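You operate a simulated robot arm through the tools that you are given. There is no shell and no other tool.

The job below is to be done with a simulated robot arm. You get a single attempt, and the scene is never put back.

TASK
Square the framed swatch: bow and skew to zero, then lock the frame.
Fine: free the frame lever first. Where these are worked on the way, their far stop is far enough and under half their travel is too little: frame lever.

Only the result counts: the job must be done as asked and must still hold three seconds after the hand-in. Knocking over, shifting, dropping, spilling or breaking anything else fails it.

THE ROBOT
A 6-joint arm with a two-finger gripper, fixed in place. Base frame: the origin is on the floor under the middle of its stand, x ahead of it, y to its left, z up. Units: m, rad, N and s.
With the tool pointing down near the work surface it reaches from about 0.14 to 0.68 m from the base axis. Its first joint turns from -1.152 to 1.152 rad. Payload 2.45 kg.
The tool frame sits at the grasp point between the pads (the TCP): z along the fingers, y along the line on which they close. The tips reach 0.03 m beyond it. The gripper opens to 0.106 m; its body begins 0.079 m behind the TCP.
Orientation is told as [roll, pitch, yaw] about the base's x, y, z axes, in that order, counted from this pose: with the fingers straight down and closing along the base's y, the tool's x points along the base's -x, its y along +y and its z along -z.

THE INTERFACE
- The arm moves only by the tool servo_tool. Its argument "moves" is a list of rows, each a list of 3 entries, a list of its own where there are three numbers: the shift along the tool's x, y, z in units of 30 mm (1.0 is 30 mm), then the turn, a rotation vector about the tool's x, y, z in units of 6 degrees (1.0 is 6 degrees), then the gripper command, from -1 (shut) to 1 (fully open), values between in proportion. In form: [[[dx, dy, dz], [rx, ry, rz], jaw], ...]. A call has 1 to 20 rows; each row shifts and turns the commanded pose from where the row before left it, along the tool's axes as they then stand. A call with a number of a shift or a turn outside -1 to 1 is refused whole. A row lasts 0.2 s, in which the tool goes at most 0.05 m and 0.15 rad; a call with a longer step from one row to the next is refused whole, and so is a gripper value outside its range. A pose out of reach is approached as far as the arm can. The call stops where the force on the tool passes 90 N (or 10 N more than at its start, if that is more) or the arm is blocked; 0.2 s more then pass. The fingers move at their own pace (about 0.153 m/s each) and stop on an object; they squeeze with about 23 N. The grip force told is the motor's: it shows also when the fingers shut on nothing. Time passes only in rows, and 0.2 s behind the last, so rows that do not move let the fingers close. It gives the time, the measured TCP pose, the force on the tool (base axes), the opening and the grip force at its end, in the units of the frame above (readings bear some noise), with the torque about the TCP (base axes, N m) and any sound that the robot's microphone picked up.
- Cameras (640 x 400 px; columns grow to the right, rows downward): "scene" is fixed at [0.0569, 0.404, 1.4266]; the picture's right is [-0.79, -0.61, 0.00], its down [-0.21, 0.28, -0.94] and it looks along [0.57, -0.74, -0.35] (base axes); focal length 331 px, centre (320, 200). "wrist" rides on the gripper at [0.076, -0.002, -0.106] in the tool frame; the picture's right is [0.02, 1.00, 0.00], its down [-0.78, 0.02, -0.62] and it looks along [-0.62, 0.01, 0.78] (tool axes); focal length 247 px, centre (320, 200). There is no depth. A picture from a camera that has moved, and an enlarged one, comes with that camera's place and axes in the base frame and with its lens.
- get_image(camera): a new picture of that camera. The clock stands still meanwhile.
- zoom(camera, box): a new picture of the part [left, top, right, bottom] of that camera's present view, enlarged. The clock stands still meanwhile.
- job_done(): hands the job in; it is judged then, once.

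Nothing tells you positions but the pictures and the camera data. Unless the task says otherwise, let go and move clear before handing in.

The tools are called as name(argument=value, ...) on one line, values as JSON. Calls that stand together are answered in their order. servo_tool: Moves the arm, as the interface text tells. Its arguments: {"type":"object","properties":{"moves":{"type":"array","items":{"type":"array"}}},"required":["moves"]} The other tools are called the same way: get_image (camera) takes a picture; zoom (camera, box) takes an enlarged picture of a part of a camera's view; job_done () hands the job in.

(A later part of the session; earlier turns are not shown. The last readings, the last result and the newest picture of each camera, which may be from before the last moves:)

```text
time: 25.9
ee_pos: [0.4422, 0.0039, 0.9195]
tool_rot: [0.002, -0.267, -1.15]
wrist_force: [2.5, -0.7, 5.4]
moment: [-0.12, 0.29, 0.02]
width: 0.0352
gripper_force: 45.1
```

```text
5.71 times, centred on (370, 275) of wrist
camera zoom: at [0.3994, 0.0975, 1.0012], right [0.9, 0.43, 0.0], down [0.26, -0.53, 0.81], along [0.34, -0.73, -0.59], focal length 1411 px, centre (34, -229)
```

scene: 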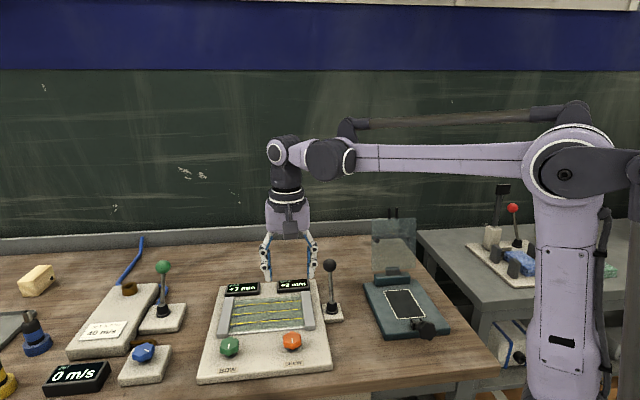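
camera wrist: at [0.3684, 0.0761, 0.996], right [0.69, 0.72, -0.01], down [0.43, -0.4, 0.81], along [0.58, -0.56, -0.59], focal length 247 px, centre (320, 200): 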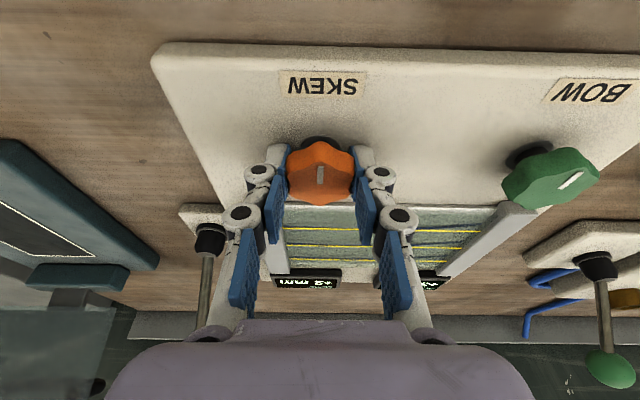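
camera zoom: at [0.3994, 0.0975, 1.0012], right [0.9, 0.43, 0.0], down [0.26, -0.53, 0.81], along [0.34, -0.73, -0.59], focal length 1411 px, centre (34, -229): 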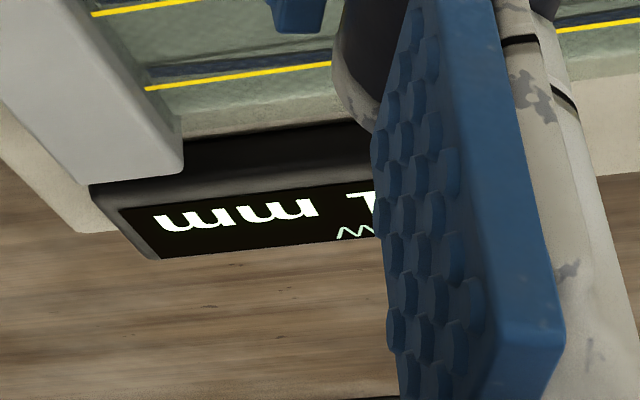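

The reading is now 1 mm (sign hidden by the finger) at 21° of turn. I'll release, rotate the open gripper back by 60° (one hex step), and re-grip so there's room to keep turning and a view of the display.

servo_tool(moves=[[[0, 0, 0], [0, 0, 0], 0.1], [[0, 0, 0], [0, 0, 0], 0.1], [[0, 0, 0], [-0.264, 0, -0.965], 0.1], [[0, 0, 0], [-0.264, 0, -0.965], 0.1], [[0, 0, 0], [-0.264, 0, -0.965], 0.1], [[0, 0, 0], [-0.264, 0, -0.965], 0.1], [[0, 0, 0], [-0.264, 0, -0.965], 0.1], [[0, 0, 0], [0, 0, 0], 0.1]])

get_image(camera="wrist")

zoom(camera="wrist", box=[200, 210, 340, 310])

```text
time: 27.7
ee_pos: [0.4422, 0.0037, 0.918]
tool_rot: [-0.002, -0.266, -0.624]
wrist_force: [0.0, 0.0, 0.3]
moment: [0.0, 0.0, 0.03]
width: 0.0583
gripper_force: 0.1
```

```text
taken
camera wrist: at [0.3584, 0.0632, 1.001], right [0.57, 0.82, -0.01], down [0.49, -0.33, 0.81], along [0.66, -0.46, -0.59], focal length 247 px, centre (320, 200)
```

wrist: 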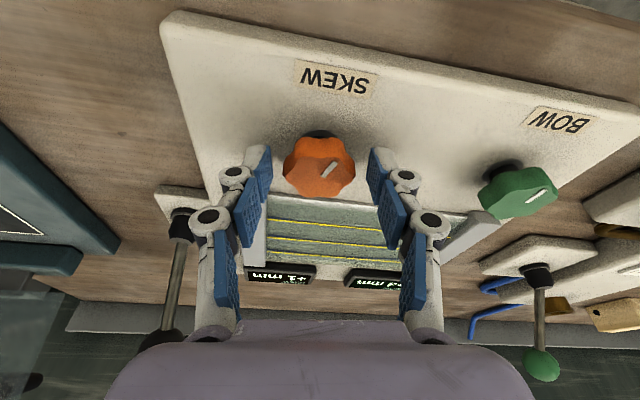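

```text
4.00 times, centred on (270, 260) of wrist
camera zoom: at [0.3584, 0.0632, 1.001], right [0.57, 0.82, -0.01], down [0.49, -0.33, 0.81], along [0.66, -0.46, -0.59], focal length 988 px, centre (520, -40)
```

zoom: 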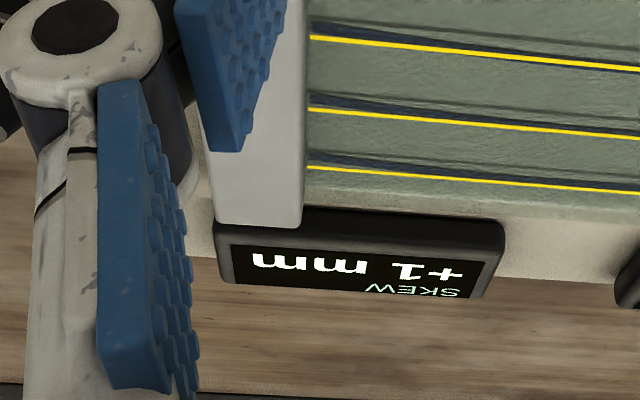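

zoom(camera="wrist", box=[300, 210, 440, 310])

```text
4.00 times, centred on (370, 260) of wrist
camera zoom: at [0.3584, 0.0632, 1.001], right [0.57, 0.82, -0.01], down [0.49, -0.33, 0.81], along [0.66, -0.46, -0.59], focal length 988 px, centre (120, -40)
```

zoom: 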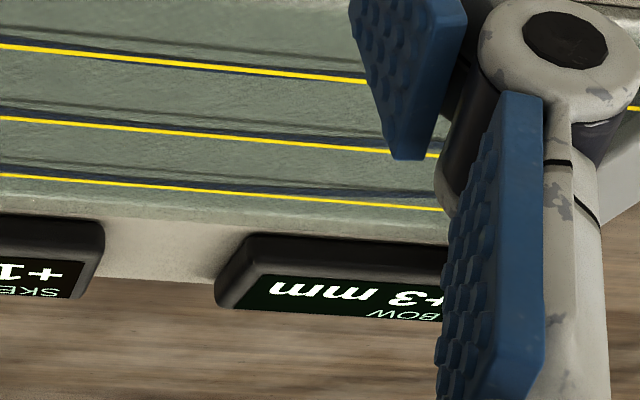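

The skew reads +1 mm and clockwise reduces it; bow stays +3. Continuing the gripper's back-rotation to the next hex position, then re-gripping.

servo_tool(moves=[[[0, 0, 0], [-0.264, 0, -0.965], 0.1], [[0, 0, 0], [-0.264, 0, -0.965], 0.1], [[0, 0, 0], [-0.264, 0, -0.965], 0.1], [[0, 0, 0], [-0.264, 0, -0.965], 0.1], [[0, 0, 0], [-0.264, 0, -0.965], 0.1], [[0, 0, 0], [0, 0, 0], -0.15], [[0, 0, 0], [0, 0, 0], -0.3], [[0, 0, 0], [0, 0, 0], -0.35]])

get_image(camera="wrist")

```text
time: 29.5
ee_pos: [0.4413, 0.0033, 0.9183]
tool_rot: [-0.002, -0.267, -0.102]
wrist_force: [-1.1, -4.0, 1.0]
moment: [-0.15, -0.03, -0.04]
width: 0.037
gripper_force: 2.2
```

```text
taken
camera wrist: at [0.3403, 0.0131, 1.001], right [0.08, 1.0, -0.01], down [0.59, -0.04, 0.81], along [0.8, -0.07, -0.59], focal length 247 px, centre (320, 200)
```

wrist: 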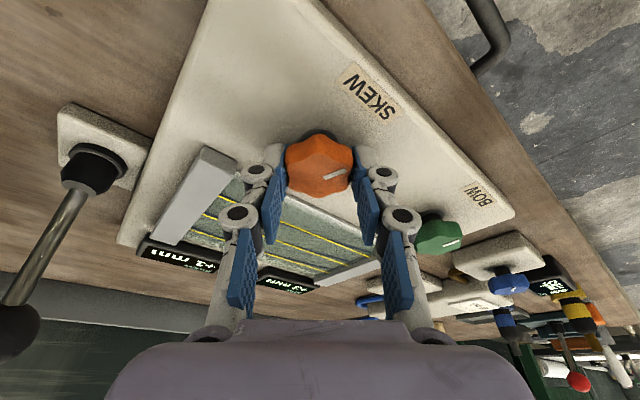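

servo_tool(moves=[[[0, 0, 0], [0, 0, 0], -0.4], [[0, 0, 0], [0, 0, 0], -1], [[0, -0.01, 0], [0.132, 0, 0.482], -1], [[0, 0, 0], [0, 0, 0], -1]])

zoom(camera="wrist", box=[120, 200, 340, 320])

```text
time: 30.5
ee_pos: [0.4418, 0.0023, 0.9183]
tool_rot: [-0.001, -0.266, -0.155]
wrist_force: [-3.5, -13.1, 1.5]
moment: [-0.34, -0.12, -0.05]
width: 0.035
gripper_force: 45.0
```

```text
2.91 times, centred on (230, 260) of wrist
camera zoom: at [0.3409, 0.0179, 1.0011], right [0.14, 0.99, -0.01], down [0.59, -0.07, 0.81], along [0.8, -0.11, -0.59], focal length 718 px, centre (582, 26)
```

zoom: 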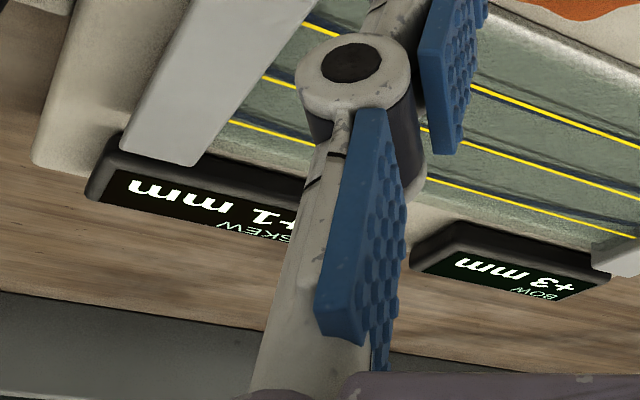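

servo_tool(moves=[[[0, -0.04, 0], [0.132, 0, 0.482], -1], [[0, 0, 0], [0.132, 0, 0.482], -1], [[0, 0, 0], [0, 0, 0], -1]])

zoom(camera="wrist", box=[120, 200, 340, 320])

servo_tool(moves=[[[0, 0, 0], [0.132, 0, 0.482], -1], [[0, 0, 0], [0.132, 0, 0.482], -1], [[0, 0, 0], [0, 0, 0], -1]])

zoom(camera="wrist", box=[120, 200, 340, 320])

```text
time: 31.3
ee_pos: [0.4407, 0.0026, 0.9188]
tool_rot: [0.0, -0.266, -0.259]
wrist_force: [-3.8, -6.6, -7.9]
moment: [-0.33, 0.1, -0.01]
width: 0.035
gripper_force: 45.6
```

```text
2.91 times, centred on (230, 260) of wrist
camera zoom: at [0.343, 0.0282, 1.0012], right [0.24, 0.97, 0.0], down [0.58, -0.14, 0.81], along [0.78, -0.19, -0.59], focal length 718 px, centre (582, 26)
```

zoom: 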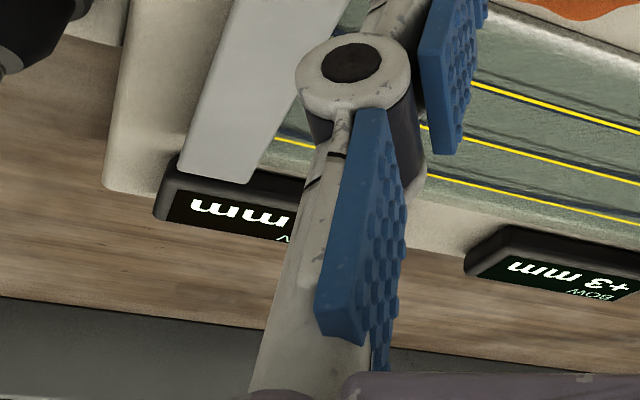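

```text
time: 32.1
ee_pos: [0.4423, 0.0028, 0.9193]
tool_rot: [0.0, -0.266, -0.365]
wrist_force: [-2.3, -3.7, -4.9]
moment: [0.11, 0.12, -0.05]
width: 0.0353
gripper_force: 45.4
```

```text
2.91 times, centred on (230, 260) of wrist
camera zoom: at [0.3461, 0.0386, 1.0011], right [0.34, 0.94, -0.01], down [0.56, -0.2, 0.81], along [0.76, -0.27, -0.59], focal length 718 px, centre (582, 26)
```

zoom: 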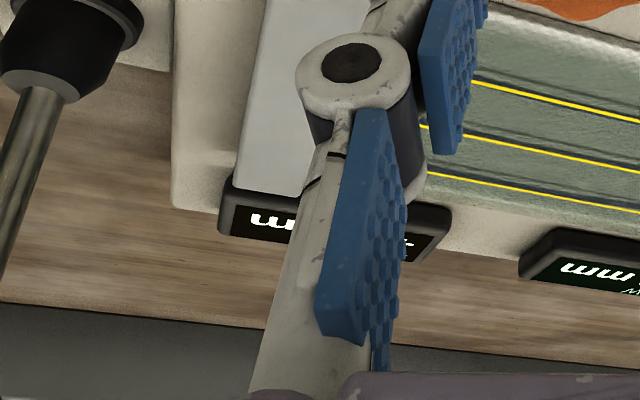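

zoom(camera="wrist", box=[240, 260, 290, 300])

servo_tool(moves=[[[0, 0, 0], [0.132, 0, 0.482], -1], [[0, 0, 0], [0, 0, 0], -1]])

zoom(camera="wrist", box=[180, 220, 340, 320])

```text
10.00 times, centred on (265, 280) of wrist
camera zoom: at [0.3461, 0.0386, 1.0011], right [0.34, 0.94, -0.01], down [0.56, -0.2, 0.81], along [0.76, -0.27, -0.59], focal length 2470 px, centre (870, -600)
```

zoom: 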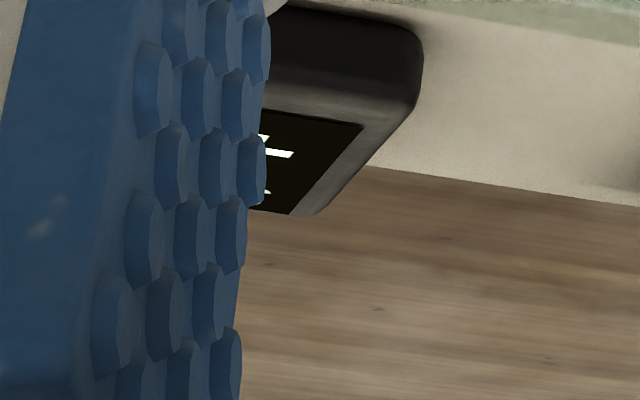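

```text
time: 32.7
ee_pos: [0.4415, 0.003, 0.918]
tool_rot: [0.0, -0.266, -0.418]
wrist_force: [-4.1, 0.2, 0.6]
moment: [0.08, 0.11, 0.0]
width: 0.0351
gripper_force: 45.1
```

```text
4.00 times, centred on (260, 270) of wrist
camera zoom: at [0.3481, 0.0437, 1.0011], right [0.39, 0.92, -0.01], down [0.55, -0.22, 0.81], along [0.74, -0.31, -0.59], focal length 988 px, centre (560, -80)
```

zoom: 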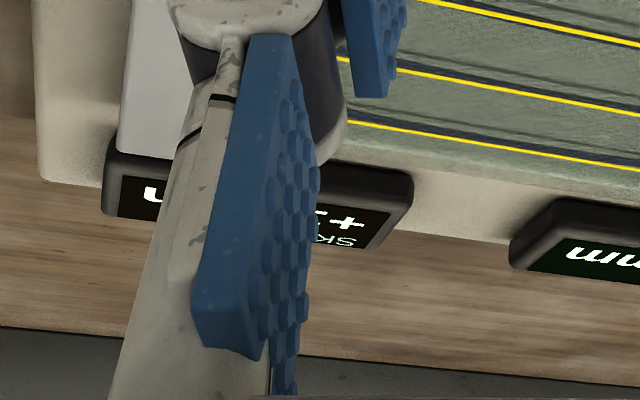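

servo_tool(moves=[[[0, 0, 0], [0.132, 0, 0.482], -1], [[0, 0, 0], [0.132, 0, 0.482], -1], [[0, 0, 0], [0, 0, 0], -1]])

zoom(camera="wrist", box=[180, 220, 340, 320])

```text
time: 33.5
ee_pos: [0.4418, 0.0024, 0.9186]
tool_rot: [0.003, -0.266, -0.522]
wrist_force: [-0.3, 4.3, -7.5]
moment: [0.06, 0.01, 0.0]
width: 0.035
gripper_force: 45.3
```

```text
4.00 times, centred on (260, 270) of wrist
camera zoom: at [0.3528, 0.0533, 1.0011], right [0.48, 0.88, 0.0], down [0.52, -0.28, 0.81], along [0.71, -0.39, -0.59], focal length 988 px, centre (560, -80)
```

zoom: 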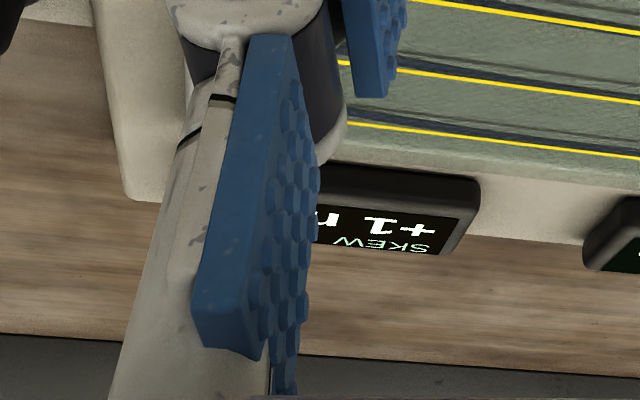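

Now +1 is clearly visible (45° in total). Continuing in small steps, with the display in view.

servo_tool(moves=[[[0, 0, 0], [0.132, 0, 0.482], -1], [[0, 0, 0], [0, 0, 0], -1]])

zoom(camera="wrist", box=[220, 240, 320, 310])

servo_tool(moves=[[[0, 0, 0], [0.132, 0, 0.482], -1], [[0, 0, 0], [0, 0, 0], -1]])

zoom(camera="wrist", box=[220, 240, 320, 310])

```text
time: 34.1
ee_pos: [0.4417, 0.0034, 0.9185]
tool_rot: [0.002, -0.265, -0.576]
wrist_force: [-1.0, 9.3, -0.6]
moment: [0.28, -0.01, 0.04]
width: 0.0353
gripper_force: 45.1
```

```text
5.71 times, centred on (270, 275) of wrist
camera zoom: at [0.3555, 0.0579, 1.0012], right [0.52, 0.85, 0.0], down [0.51, -0.31, 0.81], along [0.68, -0.42, -0.59], focal length 1411 px, centre (606, -229)
```

zoom: 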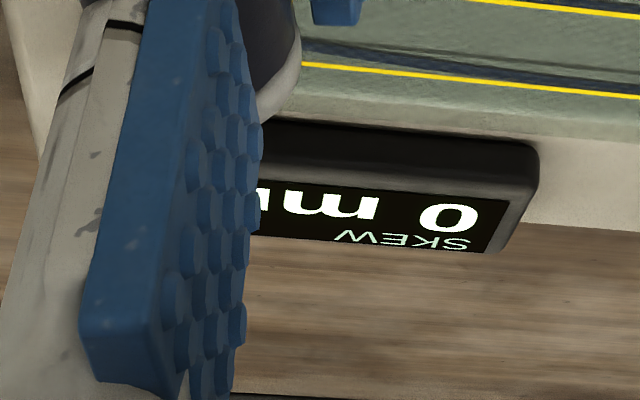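

```text
time: 34.7
ee_pos: [0.4408, 0.0039, 0.9187]
tool_rot: [0.001, -0.266, -0.625]
wrist_force: [1.0, 12.8, 5.5]
moment: [0.35, 0.09, 0.05]
width: 0.035
gripper_force: 45.1
```

```text
5.71 times, centred on (270, 275) of wrist
camera zoom: at [0.3584, 0.0624, 1.0011], right [0.57, 0.82, 0.0], down [0.49, -0.33, 0.81], along [0.66, -0.46, -0.59], focal length 1411 px, centre (606, -229)
```

zoom: 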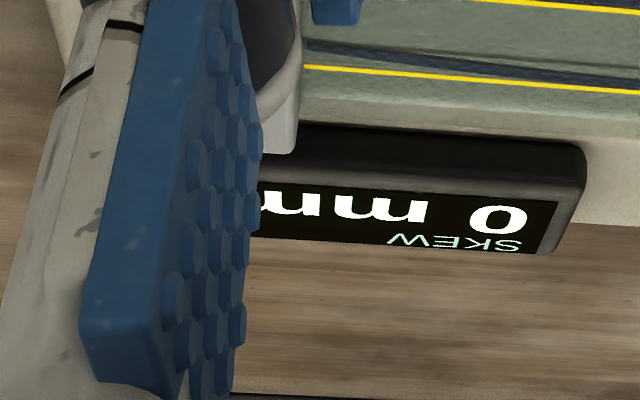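

The skew shows 0 from about 46.5° on. To centre it I'll find the other edge where it flips to -1, continuing clockwise.

servo_tool(moves=[[[0, 0.04, 0], [0.132, 0, 0.482], -1], [[0, 0.005, 0], [0.132, 0, 0.482], -1], [[0, 0.005, 0], [0.132, 0, 0.482], -1], [[0, 0.005, 0], [0.132, 0, 0.482], -1], [[0, 0, 0], [0, 0, 0], -1]])

zoom(camera="wrist", box=[240, 210, 400, 310])

servo_tool(moves=[[[0, 0.005, 0], [0.132, 0, 0.482], -1], [[0, 0.005, 0], [0.132, 0, 0.482], -1], [[0, 0, 0], [0, 0, 0], -1]])

zoom(camera="wrist", box=[240, 210, 400, 310])

```text
time: 35.9
ee_pos: [0.4423, 0.0033, 0.9181]
tool_rot: [-0.001, -0.267, -0.835]
wrist_force: [-4.5, 6.8, 0.7]
moment: [0.12, 0.19, 0.01]
width: 0.0351
gripper_force: 44.9
```

```text
4.00 times, centred on (320, 260) of wrist
camera zoom: at [0.373, 0.0791, 1.0011], right [0.73, 0.69, -0.01], down [0.41, -0.43, 0.81], along [0.55, -0.59, -0.59], focal length 988 px, centre (320, -40)
```

zoom: 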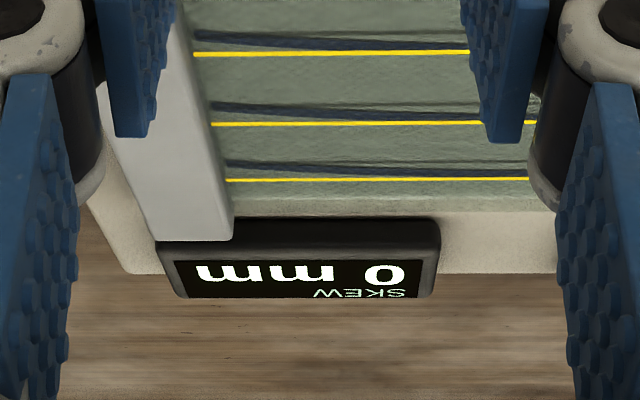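

```text
time: 36.7
ee_pos: [0.4421, 0.0033, 0.9182]
tool_rot: [0.001, -0.266, -0.94]
wrist_force: [-6.6, 3.3, 2.4]
moment: [0.07, 0.09, -0.06]
width: 0.0351
gripper_force: 45.2
```

```text
4.00 times, centred on (320, 260) of wrist
camera zoom: at [0.3812, 0.0861, 1.001], right [0.8, 0.61, -0.01], down [0.36, -0.47, 0.81], along [0.49, -0.64, -0.59], focal length 988 px, centre (320, -40)
```

zoom: 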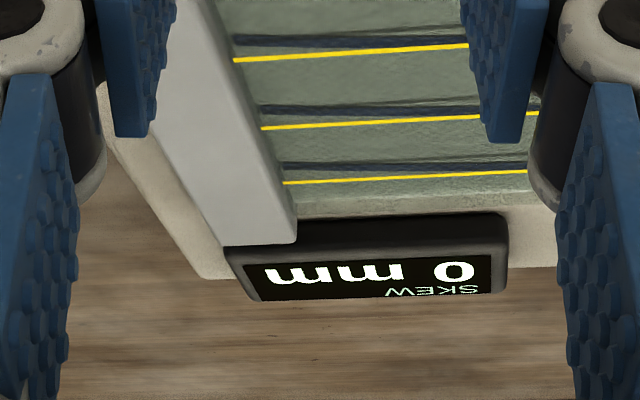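

servo_tool(moves=[[[0, 0.005, 0], [0.132, 0, 0.482], -1], [[0, 0, 0], [0, 0, 0], -1]])

zoom(camera="wrist", box=[240, 210, 400, 310])

servo_tool(moves=[[[0, 0.005, 0], [0.132, 0, 0.482], -1], [[0, 0, 0], [0, 0, 0], -1]])

zoom(camera="wrist", box=[240, 210, 400, 310])

servo_tool(moves=[[[0, 0.005, 0], [0.132, 0, 0.482], -1], [[0, 0, 0], [0, 0, 0], -1]])

zoom(camera="wrist", box=[240, 210, 400, 310])

```text
time: 37.3
ee_pos: [0.442, 0.0042, 0.9191]
tool_rot: [0.0, -0.267, -0.994]
wrist_force: [-4.7, 2.5, -4.4]
moment: [0.09, 0.11, -0.03]
width: 0.035
gripper_force: 44.9
```

```text
4.00 times, centred on (320, 260) of wrist
camera zoom: at [0.3856, 0.0892, 1.001], right [0.83, 0.56, -0.01], down [0.34, -0.49, 0.81], along [0.45, -0.67, -0.59], focal length 988 px, centre (320, -40)
```

zoom: 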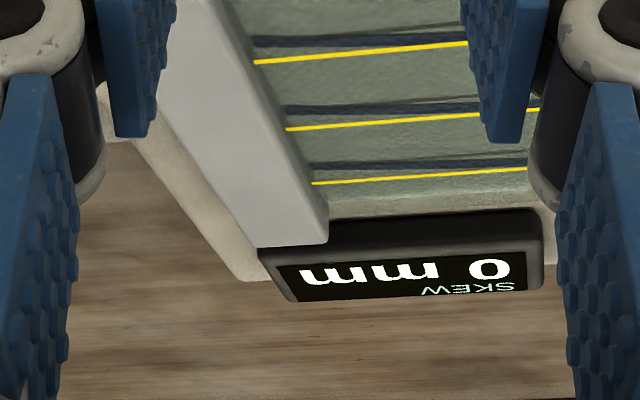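

```text
time: 37.9
ee_pos: [0.4417, 0.0032, 0.9189]
tool_rot: [0.0, -0.266, -1.045]
wrist_force: [-7.0, -0.3, -7.7]
moment: [0.1, 0.06, 0.0]
width: 0.0351
gripper_force: 45.3
```

```text
4.00 times, centred on (320, 260) of wrist
camera zoom: at [0.3902, 0.0921, 1.001], right [0.85, 0.52, -0.01], down [0.31, -0.5, 0.81], along [0.42, -0.69, -0.59], focal length 988 px, centre (320, -40)
```

zoom: 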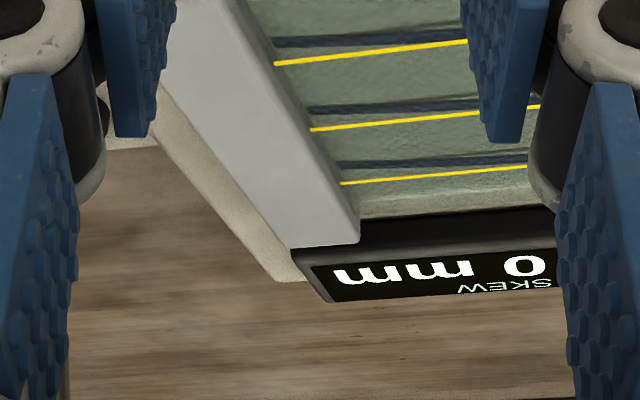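

```text
time: 38.5
ee_pos: [0.4438, 0.004, 0.9193]
tool_rot: [-0.001, -0.266, -1.096]
wrist_force: [-6.5, -2.0, -15.1]
moment: [-0.04, -0.07, -0.01]
width: 0.0351
gripper_force: 44.7
```

```text
4.00 times, centred on (320, 260) of wrist
camera zoom: at [0.395, 0.0948, 1.0011], right [0.88, 0.47, -0.01], down [0.29, -0.52, 0.81], along [0.38, -0.71, -0.59], focal length 988 px, centre (320, -40)
```

zoom: 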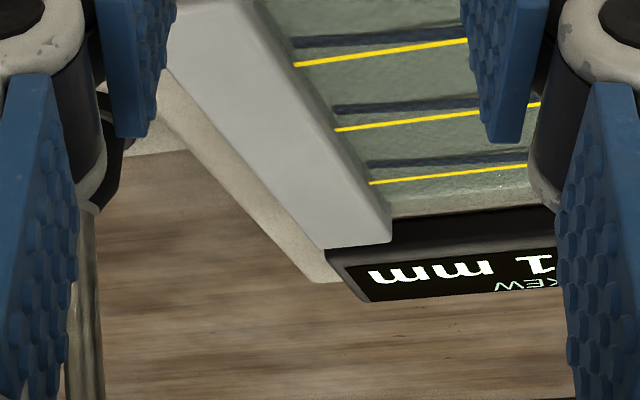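

The skew flips to -1 at about yaw -1.07, and to 0 at about yaw -0.55, so 1 mm ≈ 30° and the true zero is near yaw -0.81. I'll turn back past it and approach clockwise again to land on the midpoint.

servo_tool(moves=[[[0, 0, 0], [-0.1247, 0, -0.456], -1], [[0, 0, 0], [-0.1247, 0, -0.456], -1], [[0, 0, 0], [-0.1247, 0, -0.456], -1], [[0, 0, 0], [-0.1247, 0, -0.456], -1], [[0, 0, 0], [-0.1247, 0, -0.456], -1], [[0, 0, 0], [-0.1247, 0, -0.456], -1], [[0, 0, 0], [-0.1247, 0, -0.456], -1], [[0, 0, 0], [-0.1247, 0, -0.456], -1], [[0, 0, 0], [0.1386, 0, 0.5066], -1], [[0, 0, 0], [0.1386, 0, 0.5066], -1], [[0, 0, 0], [0, 0, 0], -1]])

zoom(camera="wrist", box=[240, 130, 400, 310])

```text
time: 40.9
ee_pos: [0.4412, 0.0032, 0.9192]
tool_rot: [-0.001, -0.266, -0.81]
wrist_force: [-13.2, -4.4, 3.7]
moment: [0.13, 0.42, -0.13]
width: 0.035
gripper_force: 44.8
```

```text
2.22 times, centred on (320, 220) of wrist
camera zoom: at [0.3712, 0.0773, 1.0012], right [0.71, 0.7, -0.01], down [0.42, -0.42, 0.81], along [0.56, -0.58, -0.59], focal length 549 px, centre (320, 156)
```

zoom: 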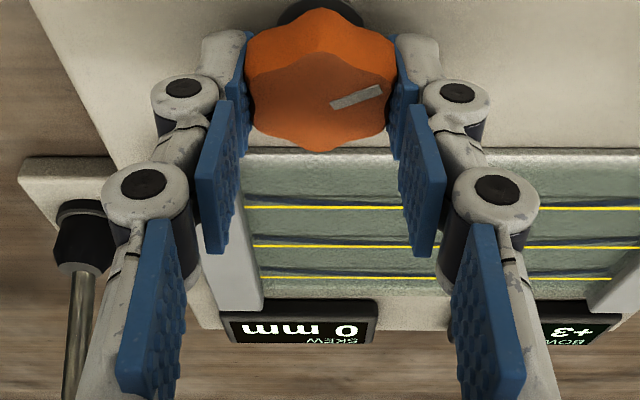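

The skew reads 0 at the midpoint. I'll relieve the side load, then open and check.

servo_tool(moves=[[[0, -0.04, 0], [0, 0, 0], -1], [[0, 0, 0], [0, 0, 0], -0.3], [[0, 0, 0], [0, 0, 0], -0.1], [[0, 0, 0], [0, 0, 0], 0.1], [[0, 0, 0], [0, 0, 0], 0.3], [[0, 0, 0], [0, 0, 0], 0.3]])

zoom(camera="wrist", box=[240, 130, 400, 310])

```text
time: 42.3
ee_pos: [0.4406, 0.0027, 0.9184]
tool_rot: [-0.001, -0.265, -0.811]
wrist_force: [0.1, 0.6, 0.6]
moment: [-0.01, 0.0, -0.01]
width: 0.0688
gripper_force: 0.1
```

```text
2.22 times, centred on (320, 220) of wrist
camera zoom: at [0.3707, 0.0766, 1.0009], right [0.71, 0.7, -0.01], down [0.42, -0.42, 0.81], along [0.57, -0.57, -0.59], focal length 549 px, centre (320, 156)
```

zoom: 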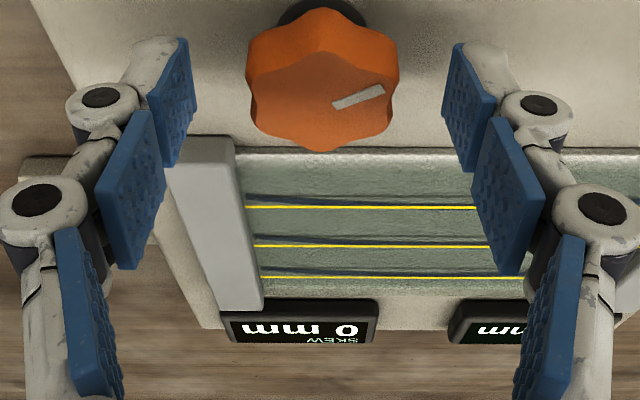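

Skew stays at 0 after release. Now I rise and move over to the bow knob, about 132 mm along the closing axis.

servo_tool(moves=[[[-0.219, 0, -0.804], [0, 0, 0], 0.3], [[-0.219, 0, -0.804], [0, 0, 0], 0.3], [[-0.219, 0, -0.804], [0, 0, 0], 0.3], [[0.031, 0.882, -0.008], [0, 0, 0], 0.3], [[0.031, 0.882, -0.008], [0, 0, 0], 0.3], [[0.031, 0.882, -0.008], [0, 0, 0], 0.3], [[0.031, 0.882, -0.008], [0, 0, 0], 0.3], [[0.031, 0.882, -0.008], [0, 0, 0], 0.3], [[0, 0, 0], [0, 0, 0], 0.3]])

get_image(camera="wrist")

get_image(camera="scene")

```text
time: 44.3
ee_pos: [0.5352, 0.0989, 0.9932]
tool_rot: [0.001, -0.267, -0.81]
wrist_force: [-0.5, -0.5, 0.5]
moment: [0.0, 0.0, -0.02]
width: 0.0689
gripper_force: 0.0
```

```text
taken
camera wrist: at [0.4639, 0.1715, 1.0758], right [0.71, 0.7, -0.01], down [0.42, -0.42, 0.81], along [0.57, -0.57, -0.59], focal length 247 px, centre (320, 200)
```

wrist: 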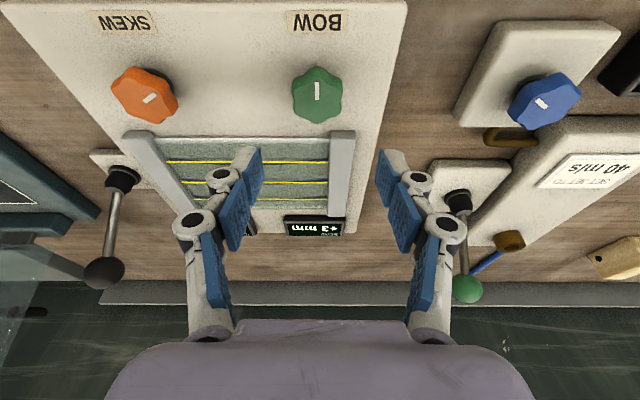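

```text
taken
```

scene: 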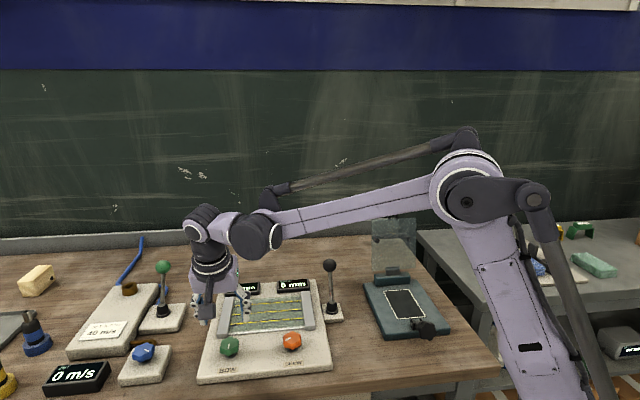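

The bow knob is centred below with its mark aligned to the gripper, and the bow display reads +3 mm. Descending vertically and closing gently.

servo_tool(moves=[[[0.2198, 0, 0.8065], [0, 0, 0], 0.3], [[0.2198, 0, 0.8065], [0, 0, 0], 0.3], [[0.2198, 0, 0.8065], [0, 0, 0], 0.3], [[0, 0, 0], [0, 0, 0], 0.3]])

get_image(camera="wrist")

```text
time: 45.3
ee_pos: [0.5346, 0.0972, 0.918]
tool_rot: [0.0, -0.267, -0.809]
wrist_force: [-0.5, 0.2, 0.4]
moment: [0.03, 0.03, 0.0]
width: 0.0689
gripper_force: 0.1
```

```text
taken
camera wrist: at [0.4636, 0.1713, 1.0007], right [0.71, 0.7, -0.01], down [0.42, -0.42, 0.81], along [0.57, -0.57, -0.59], focal length 247 px, centre (320, 200)
```

wrist: 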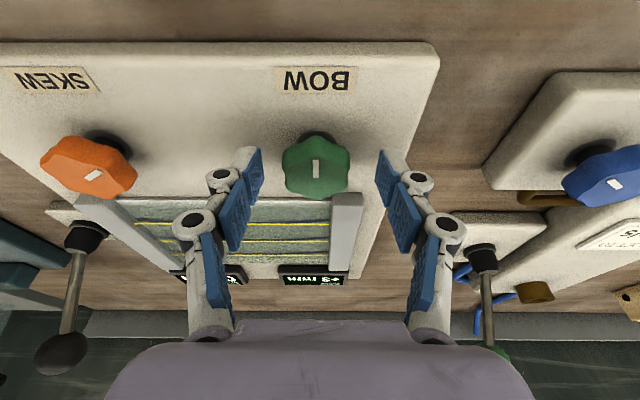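

servo_tool(moves=[[[0, -0.06, 0], [0, 0, 0], 0.1], [[0, 0, 0], [0, 0, 0], -0.1], [[0, 0, 0], [0, 0, 0], -0.25], [[0, 0, 0], [0, 0, 0], -0.3], [[0, 0, 0], [0, 0, 0], -0.35]])

servo_tool(moves=[[[0, 0, 0], [0, 0, 0], -0.4], [[0, 0, 0], [0, 0, 0], -0.4]])

zoom(camera="wrist", box=[240, 130, 400, 310])

```text
time: 46.5
ee_pos: [0.5331, 0.0951, 0.9184]
tool_rot: [-0.001, -0.267, -0.81]
wrist_force: [-1.8, -0.6, 1.8]
moment: [-0.03, 0.04, 0.05]
width: 0.0357
gripper_force: 45.1
```

```text
time: 47.1
ee_pos: [0.5327, 0.0969, 0.9182]
tool_rot: [0.0, -0.267, -0.81]
wrist_force: [-4.1, -1.8, 1.4]
moment: [-0.05, 0.07, 0.05]
width: 0.0354
gripper_force: 44.3
```

```text
2.22 times, centred on (320, 220) of wrist
camera zoom: at [0.4622, 0.17, 1.0008], right [0.71, 0.7, -0.01], down [0.42, -0.42, 0.81], along [0.57, -0.57, -0.59], focal length 549 px, centre (320, 156)
```

zoom: 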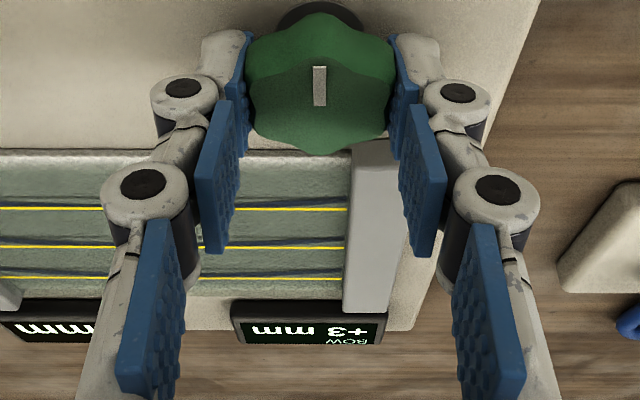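

The bow knob is gripped cleanly. Turning clockwise 15° and reading.

servo_tool(moves=[[[0, 0, 0], [0, 0, 0], -1], [[0, 0.003, 0], [0.132, 0, 0.482], -1], [[0, 0.003, 0], [0.132, 0, 0.482], -1], [[0, 0.003, 0], [0.132, 0, 0.482], -1], [[0, 0.003, 0], [0.132, 0, 0.482], -1], [[0, 0.003, 0], [0.132, 0, 0.482], -1], [[0, 0, 0], [0, 0, 0], -1]])

zoom(camera="wrist", box=[240, 130, 400, 310])

```text
time: 48.7
ee_pos: [0.5348, 0.0959, 0.9178]
tool_rot: [0.001, -0.267, -1.072]
wrist_force: [-4.2, -2.1, 5.0]
moment: [-0.08, -0.14, -0.01]
width: 0.0355
gripper_force: 44.8
```

```text
2.22 times, centred on (320, 220) of wrist
camera zoom: at [0.484, 0.1864, 1.0008], right [0.87, 0.5, -0.01], down [0.3, -0.51, 0.81], along [0.4, -0.7, -0.59], focal length 549 px, centre (320, 156)
```

zoom: 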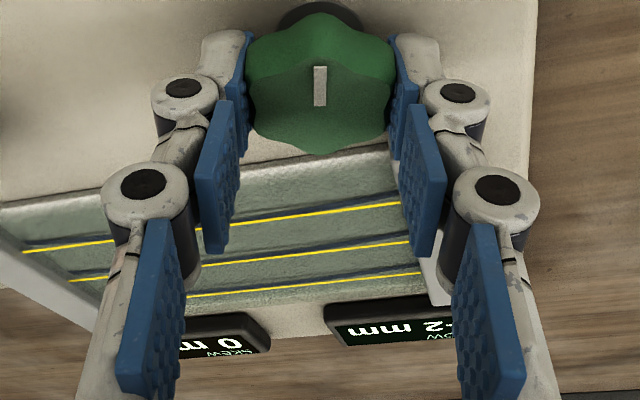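

Bow fell to +2 mm, so clockwise is right here too. I'll release, step the gripper back 60°, and re-grip to continue.

servo_tool(moves=[[[0, 0, 0], [0, 0, 0], -0.2], [[0, 0, 0], [0, 0, 0], 0.1], [[0, 0, 0], [-0.264, 0, -0.965], 0.1], [[0, 0, 0], [-0.264, 0, -0.965], 0.1], [[0, 0, 0], [-0.264, 0, -0.965], 0.1], [[0, 0, 0], [-0.264, 0, -0.965], 0.1], [[0, 0, 0], [-0.264, 0, -0.965], 0.1], [[0, 0, 0], [-0.264, 0, -0.965], 0.1], [[0, 0, 0], [-0.264, 0, -0.965], 0.1], [[0, 0, 0], [-0.264, 0, -0.965], 0.1], [[0, 0, 0], [-0.264, 0, -0.965], 0.1], [[0, 0, 0], [-0.264, 0, -0.965], 0.1], [[0, 0, 0], [0, 0, 0], 0.1]])

get_image(camera="wrist")

zoom(camera="wrist", box=[100, 180, 340, 320])

```text
time: 51.5
ee_pos: [0.5328, 0.0969, 0.9178]
tool_rot: [0.001, -0.267, -0.022]
wrist_force: [-0.1, -0.1, -0.4]
moment: [-0.01, 0.0, 0.04]
width: 0.0584
gripper_force: 0.0
```

```text
taken
camera wrist: at [0.4323, 0.0984, 1.0005], right [0.0, 1.0, -0.01], down [0.59, 0.0, 0.81], along [0.81, 0.0, -0.59], focal length 247 px, centre (320, 200)
```

wrist: 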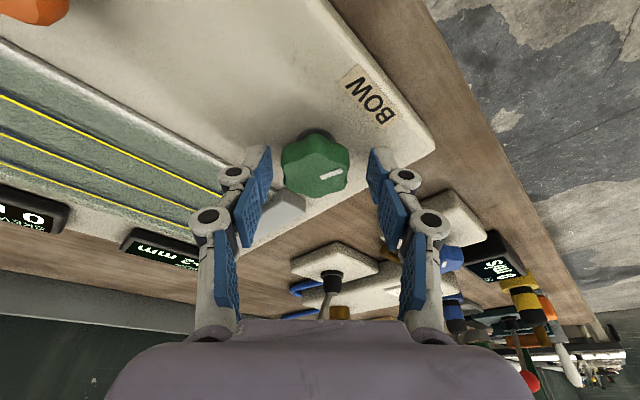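

```text
2.67 times, centred on (220, 250) of wrist
camera zoom: at [0.4323, 0.0984, 1.0005], right [0.0, 1.0, -0.01], down [0.59, 0.0, 0.81], along [0.81, 0.0, -0.59], focal length 659 px, centre (587, 67)
```

zoom: 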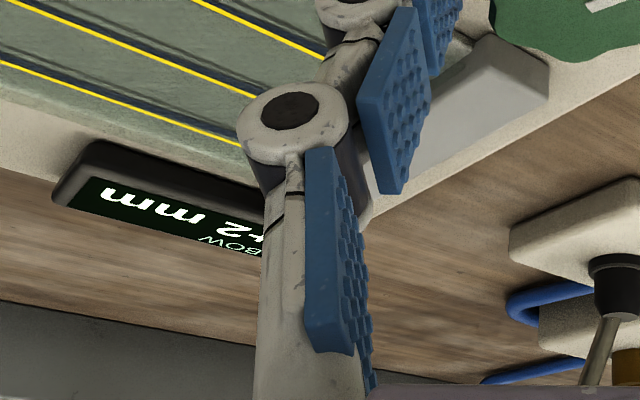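

servo_tool(moves=[[[0, -0.03, 0], [0, 0, 0], -0.1], [[0, 0, 0], [0, 0, 0], -0.25], [[0, 0, 0], [0, 0, 0], -0.3], [[0, 0, 0], [0, 0, 0], -0.35], [[0, 0, 0], [0, 0, 0], -0.4], [[0, 0, 0], [0, 0, 0], -1], [[0, 0, 0], [0, 0, 0], -1]])

zoom(camera="wrist", box=[100, 130, 420, 320])

```text
time: 53.1
ee_pos: [0.5333, 0.0951, 0.9188]
tool_rot: [-0.005, -0.268, -0.024]
wrist_force: [-2.6, -14.7, 4.7]
moment: [-0.27, 0.12, 0.05]
width: 0.0357
gripper_force: 44.9
```

```text
2.00 times, centred on (260, 225) of wrist
camera zoom: at [0.4322, 0.0963, 1.0006], right [0.0, 1.0, -0.01], down [0.59, 0.0, 0.81], along [0.81, -0.01, -0.59], focal length 494 px, centre (440, 150)
```

zoom: 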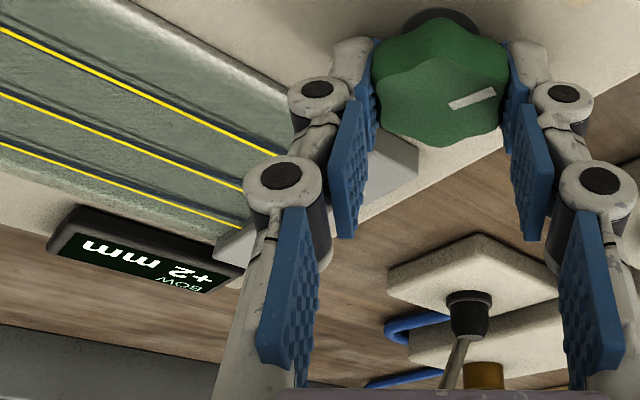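

servo_tool(moves=[[[0, -0.05, 0], [0, 0, 0], -1], [[0, 0, 0], [0.198, 0, 0.724], -1], [[0, 0, 0], [0.198, 0, 0.724], -1], [[0, 0.01, 0], [0.198, 0, 0.724], -1], [[0, 0.01, 0], [0.198, 0, 0.724], -1], [[0, 0.01, 0], [0.198, 0, 0.724], -1], [[0, 0.01, 0], [0.198, 0, 0.724], -1], [[0, 0.01, 0], [0.198, 0, 0.724], -1], [[0, 0.01, 0], [0.198, 0, 0.724], -1], [[0, 0, 0], [0, 0, 0], -1]])

zoom(camera="wrist", box=[200, 130, 420, 320])

```text
time: 55.3
ee_pos: [0.5334, 0.0948, 0.9187]
tool_rot: [-0.004, -0.267, -0.653]
wrist_force: [-9.5, -16.2, -3.0]
moment: [-0.15, 0.17, -0.08]
width: 0.0348
gripper_force: 44.9
```

```text
2.11 times, centred on (310, 225) of wrist
camera zoom: at [0.4527, 0.157, 1.0005], right [0.59, 0.81, -0.01], down [0.48, -0.34, 0.81], along [0.65, -0.48, -0.59], focal length 520 px, centre (341, 147)
```

zoom: 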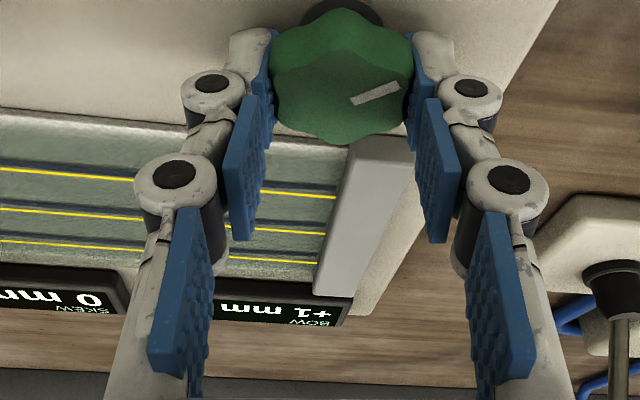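

Bow is at +1 mm after about 51°. I'll turn 15° more, then step back another 60° so both edges of the "0" zone fall in view within one grip.

servo_tool(moves=[[[0, -0.06, 0], [0, 0, 0], -1], [[0, 0, 0], [0.198, 0, 0.724], -1], [[0, 0, 0], [0.198, 0, 0.724], -1], [[0, 0, 0], [0.198, 0, 0.724], -1], [[0, 0, 0], [0, 0, 0], -1]])

zoom(camera="wrist", box=[200, 130, 420, 320])

```text
time: 56.5
ee_pos: [0.5332, 0.0965, 0.9192]
tool_rot: [0.002, -0.265, -0.888]
wrist_force: [5.8, -1.4, -0.7]
moment: [0.09, -0.1, -0.01]
width: 0.0349
gripper_force: 45.1
```

```text
2.11 times, centred on (310, 225) of wrist
camera zoom: at [0.4689, 0.1742, 1.0005], right [0.76, 0.65, 0.0], down [0.39, -0.45, 0.81], along [0.52, -0.62, -0.59], focal length 520 px, centre (341, 147)
```

zoom: 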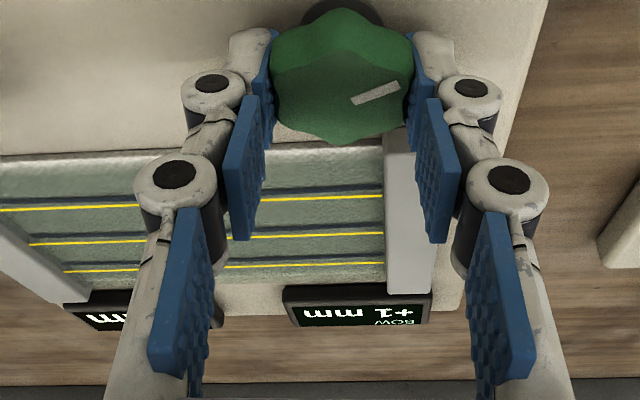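

servo_tool(moves=[[[0, 0, 0], [0.132, 0, 0.482], -1], [[0, 0, 0], [0.132, 0, 0.482], -1], [[0, 0, 0], [0, 0, 0], -1]])

zoom(camera="wrist", box=[240, 210, 400, 310])

servo_tool(moves=[[[0, 0, 0], [0.132, 0, 0.482], -1], [[0, 0, 0], [0, 0, 0], -1]])

zoom(camera="wrist", box=[240, 210, 400, 310])

servo_tool(moves=[[[0, 0, 0], [0.132, 0, 0.482], -1], [[0, 0, 0], [0, 0, 0], -1]])

zoom(camera="wrist", box=[240, 210, 400, 310])

```text
time: 57.3
ee_pos: [0.5345, 0.0965, 0.9184]
tool_rot: [0.001, -0.266, -0.991]
wrist_force: [13.8, 5.7, 3.7]
moment: [0.11, -0.21, 0.03]
width: 0.035
gripper_force: 45.2
```

```text
4.00 times, centred on (320, 260) of wrist
camera zoom: at [0.4774, 0.1807, 1.0005], right [0.83, 0.56, 0.0], down [0.34, -0.49, 0.81], along [0.45, -0.67, -0.59], focal length 988 px, centre (320, -40)
```

zoom: 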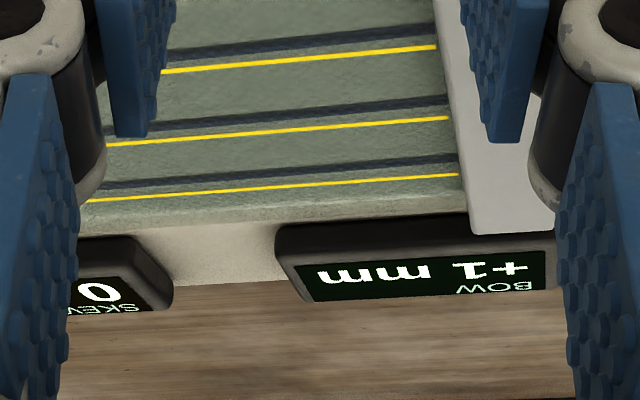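

```text
time: 57.9
ee_pos: [0.5339, 0.0956, 0.918]
tool_rot: [0.0, -0.266, -1.045]
wrist_force: [14.5, 7.0, 3.8]
moment: [0.22, -0.14, 0.01]
width: 0.0353
gripper_force: 44.5
```

```text
4.00 times, centred on (320, 260) of wrist
camera zoom: at [0.4818, 0.1836, 1.0004], right [0.85, 0.52, 0.0], down [0.31, -0.5, 0.81], along [0.42, -0.69, -0.59], focal length 988 px, centre (320, -40)
```

zoom: 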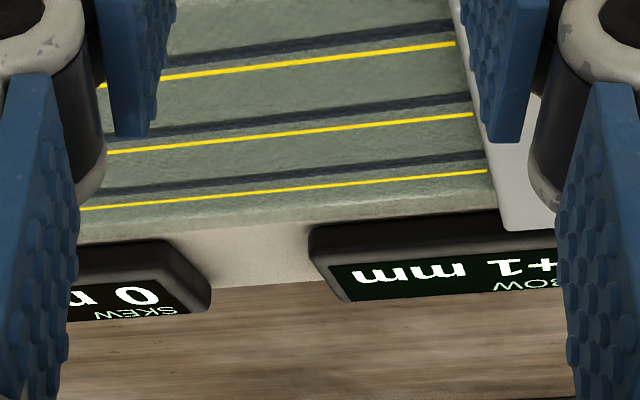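

```text
time: 58.5
ee_pos: [0.5344, 0.0962, 0.9172]
tool_rot: [0.004, -0.268, -1.095]
wrist_force: [16.0, 8.8, 7.2]
moment: [0.24, -0.18, 0.02]
width: 0.0354
gripper_force: 44.3
```

```text
4.00 times, centred on (320, 260) of wrist
camera zoom: at [0.4865, 0.1862, 1.0004], right [0.88, 0.48, 0.0], down [0.28, -0.52, 0.81], along [0.38, -0.71, -0.59], focal length 988 px, centre (320, -40)
```

zoom: 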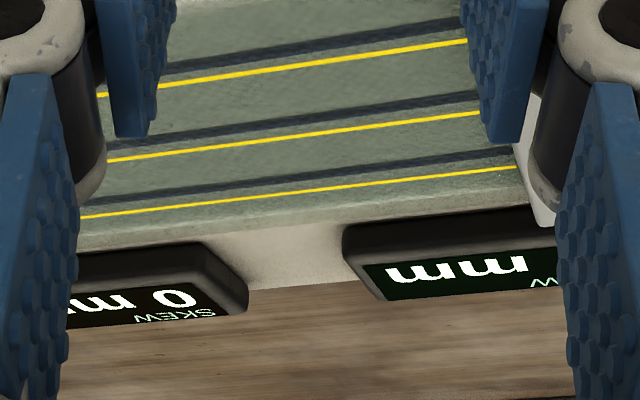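

Bow flips to 0 at yaw ≈ -1.07 (≈75° of turn), consistent with 30°/mm. I'll relieve the side load, release, step back 60°, and find the opposite edge to confirm.

servo_tool(moves=[[[0, 0.06, 0], [0, 0, 0], -1], [[0, 0, 0], [0, 0, 0], -0.2], [[0, 0, 0], [0, 0, 0], 0.1], [[0, 0, 0], [-0.264, 0, -0.965], 0.1], [[0, 0, 0], [-0.264, 0, -0.965], 0.1], [[0, 0, 0], [-0.264, 0, -0.965], 0.1], [[0, 0, 0], [-0.264, 0, -0.965], 0.1], [[0, 0, 0], [-0.264, 0, -0.965], 0.1], [[0, 0, 0], [0, 0, 0], 0.1]])

zoom(camera="wrist", box=[200, 130, 420, 320])

servo_tool(moves=[[[0, 0, 0], [-0.264, 0, -0.965], 0.1], [[0, 0, 0], [-0.264, 0, -0.965], 0.1], [[0, 0, 0], [-0.264, 0, -0.965], 0.1], [[0, 0, 0], [-0.264, 0, -0.965], 0.1], [[0, 0, 0], [-0.264, 0, -0.965], 0.1], [[0, -0.06, 0], [0, 0, 0], 0.1], [[0, 0, 0], [0, 0, 0], -0.1], [[0, 0, 0], [0, 0, 0], -0.25], [[0, 0, 0], [0, 0, 0], -0.3], [[0, 0, 0], [0, 0, 0], -0.35], [[0, 0, 0], [0, 0, 0], -0.4], [[0, 0, 0], [0, 0, 0], -0.5]])

zoom(camera="wrist", box=[100, 130, 420, 320])

```text
time: 60.5
ee_pos: [0.5351, 0.0958, 0.9182]
tool_rot: [-0.003, -0.267, -0.569]
wrist_force: [1.0, -0.3, -0.3]
moment: [0.01, -0.05, -0.03]
width: 0.0581
gripper_force: 0.1
```

```text
2.11 times, centred on (310, 225) of wrist
camera zoom: at [0.4488, 0.1505, 1.0007], right [0.52, 0.85, -0.01], down [0.51, -0.3, 0.81], along [0.68, -0.43, -0.59], focal length 520 px, centre (341, 147)
```

zoom: 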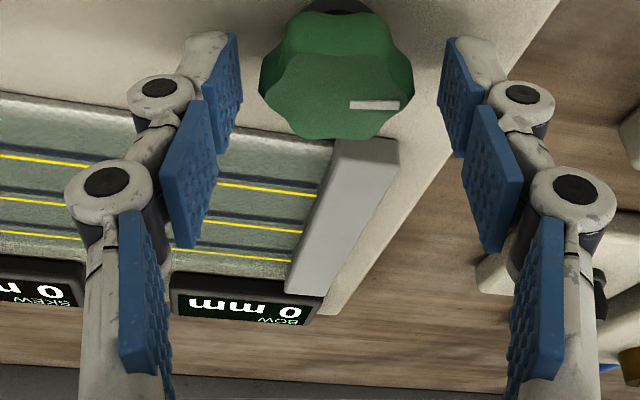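

```text
time: 63.1
ee_pos: [0.5347, 0.0947, 0.9185]
tool_rot: [-0.002, -0.266, -0.049]
wrist_force: [-0.4, 2.0, 2.3]
moment: [0.09, 0.01, 0.02]
width: 0.0352
gripper_force: 45.5
```

```text
2.00 times, centred on (260, 225) of wrist
camera zoom: at [0.4336, 0.0985, 1.0008], right [0.03, 1.0, -0.01], down [0.59, -0.01, 0.81], along [0.81, -0.03, -0.59], focal length 494 px, centre (440, 150)
```

zoom: 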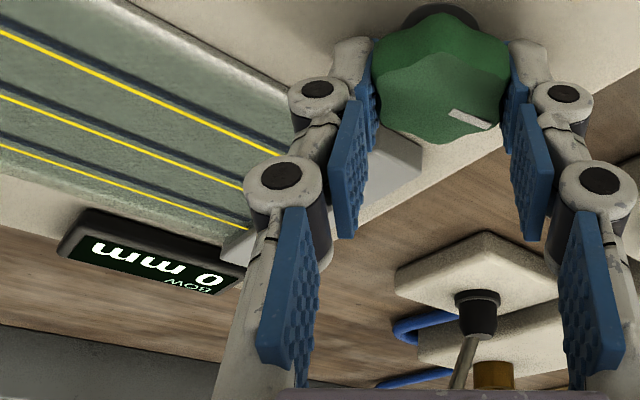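

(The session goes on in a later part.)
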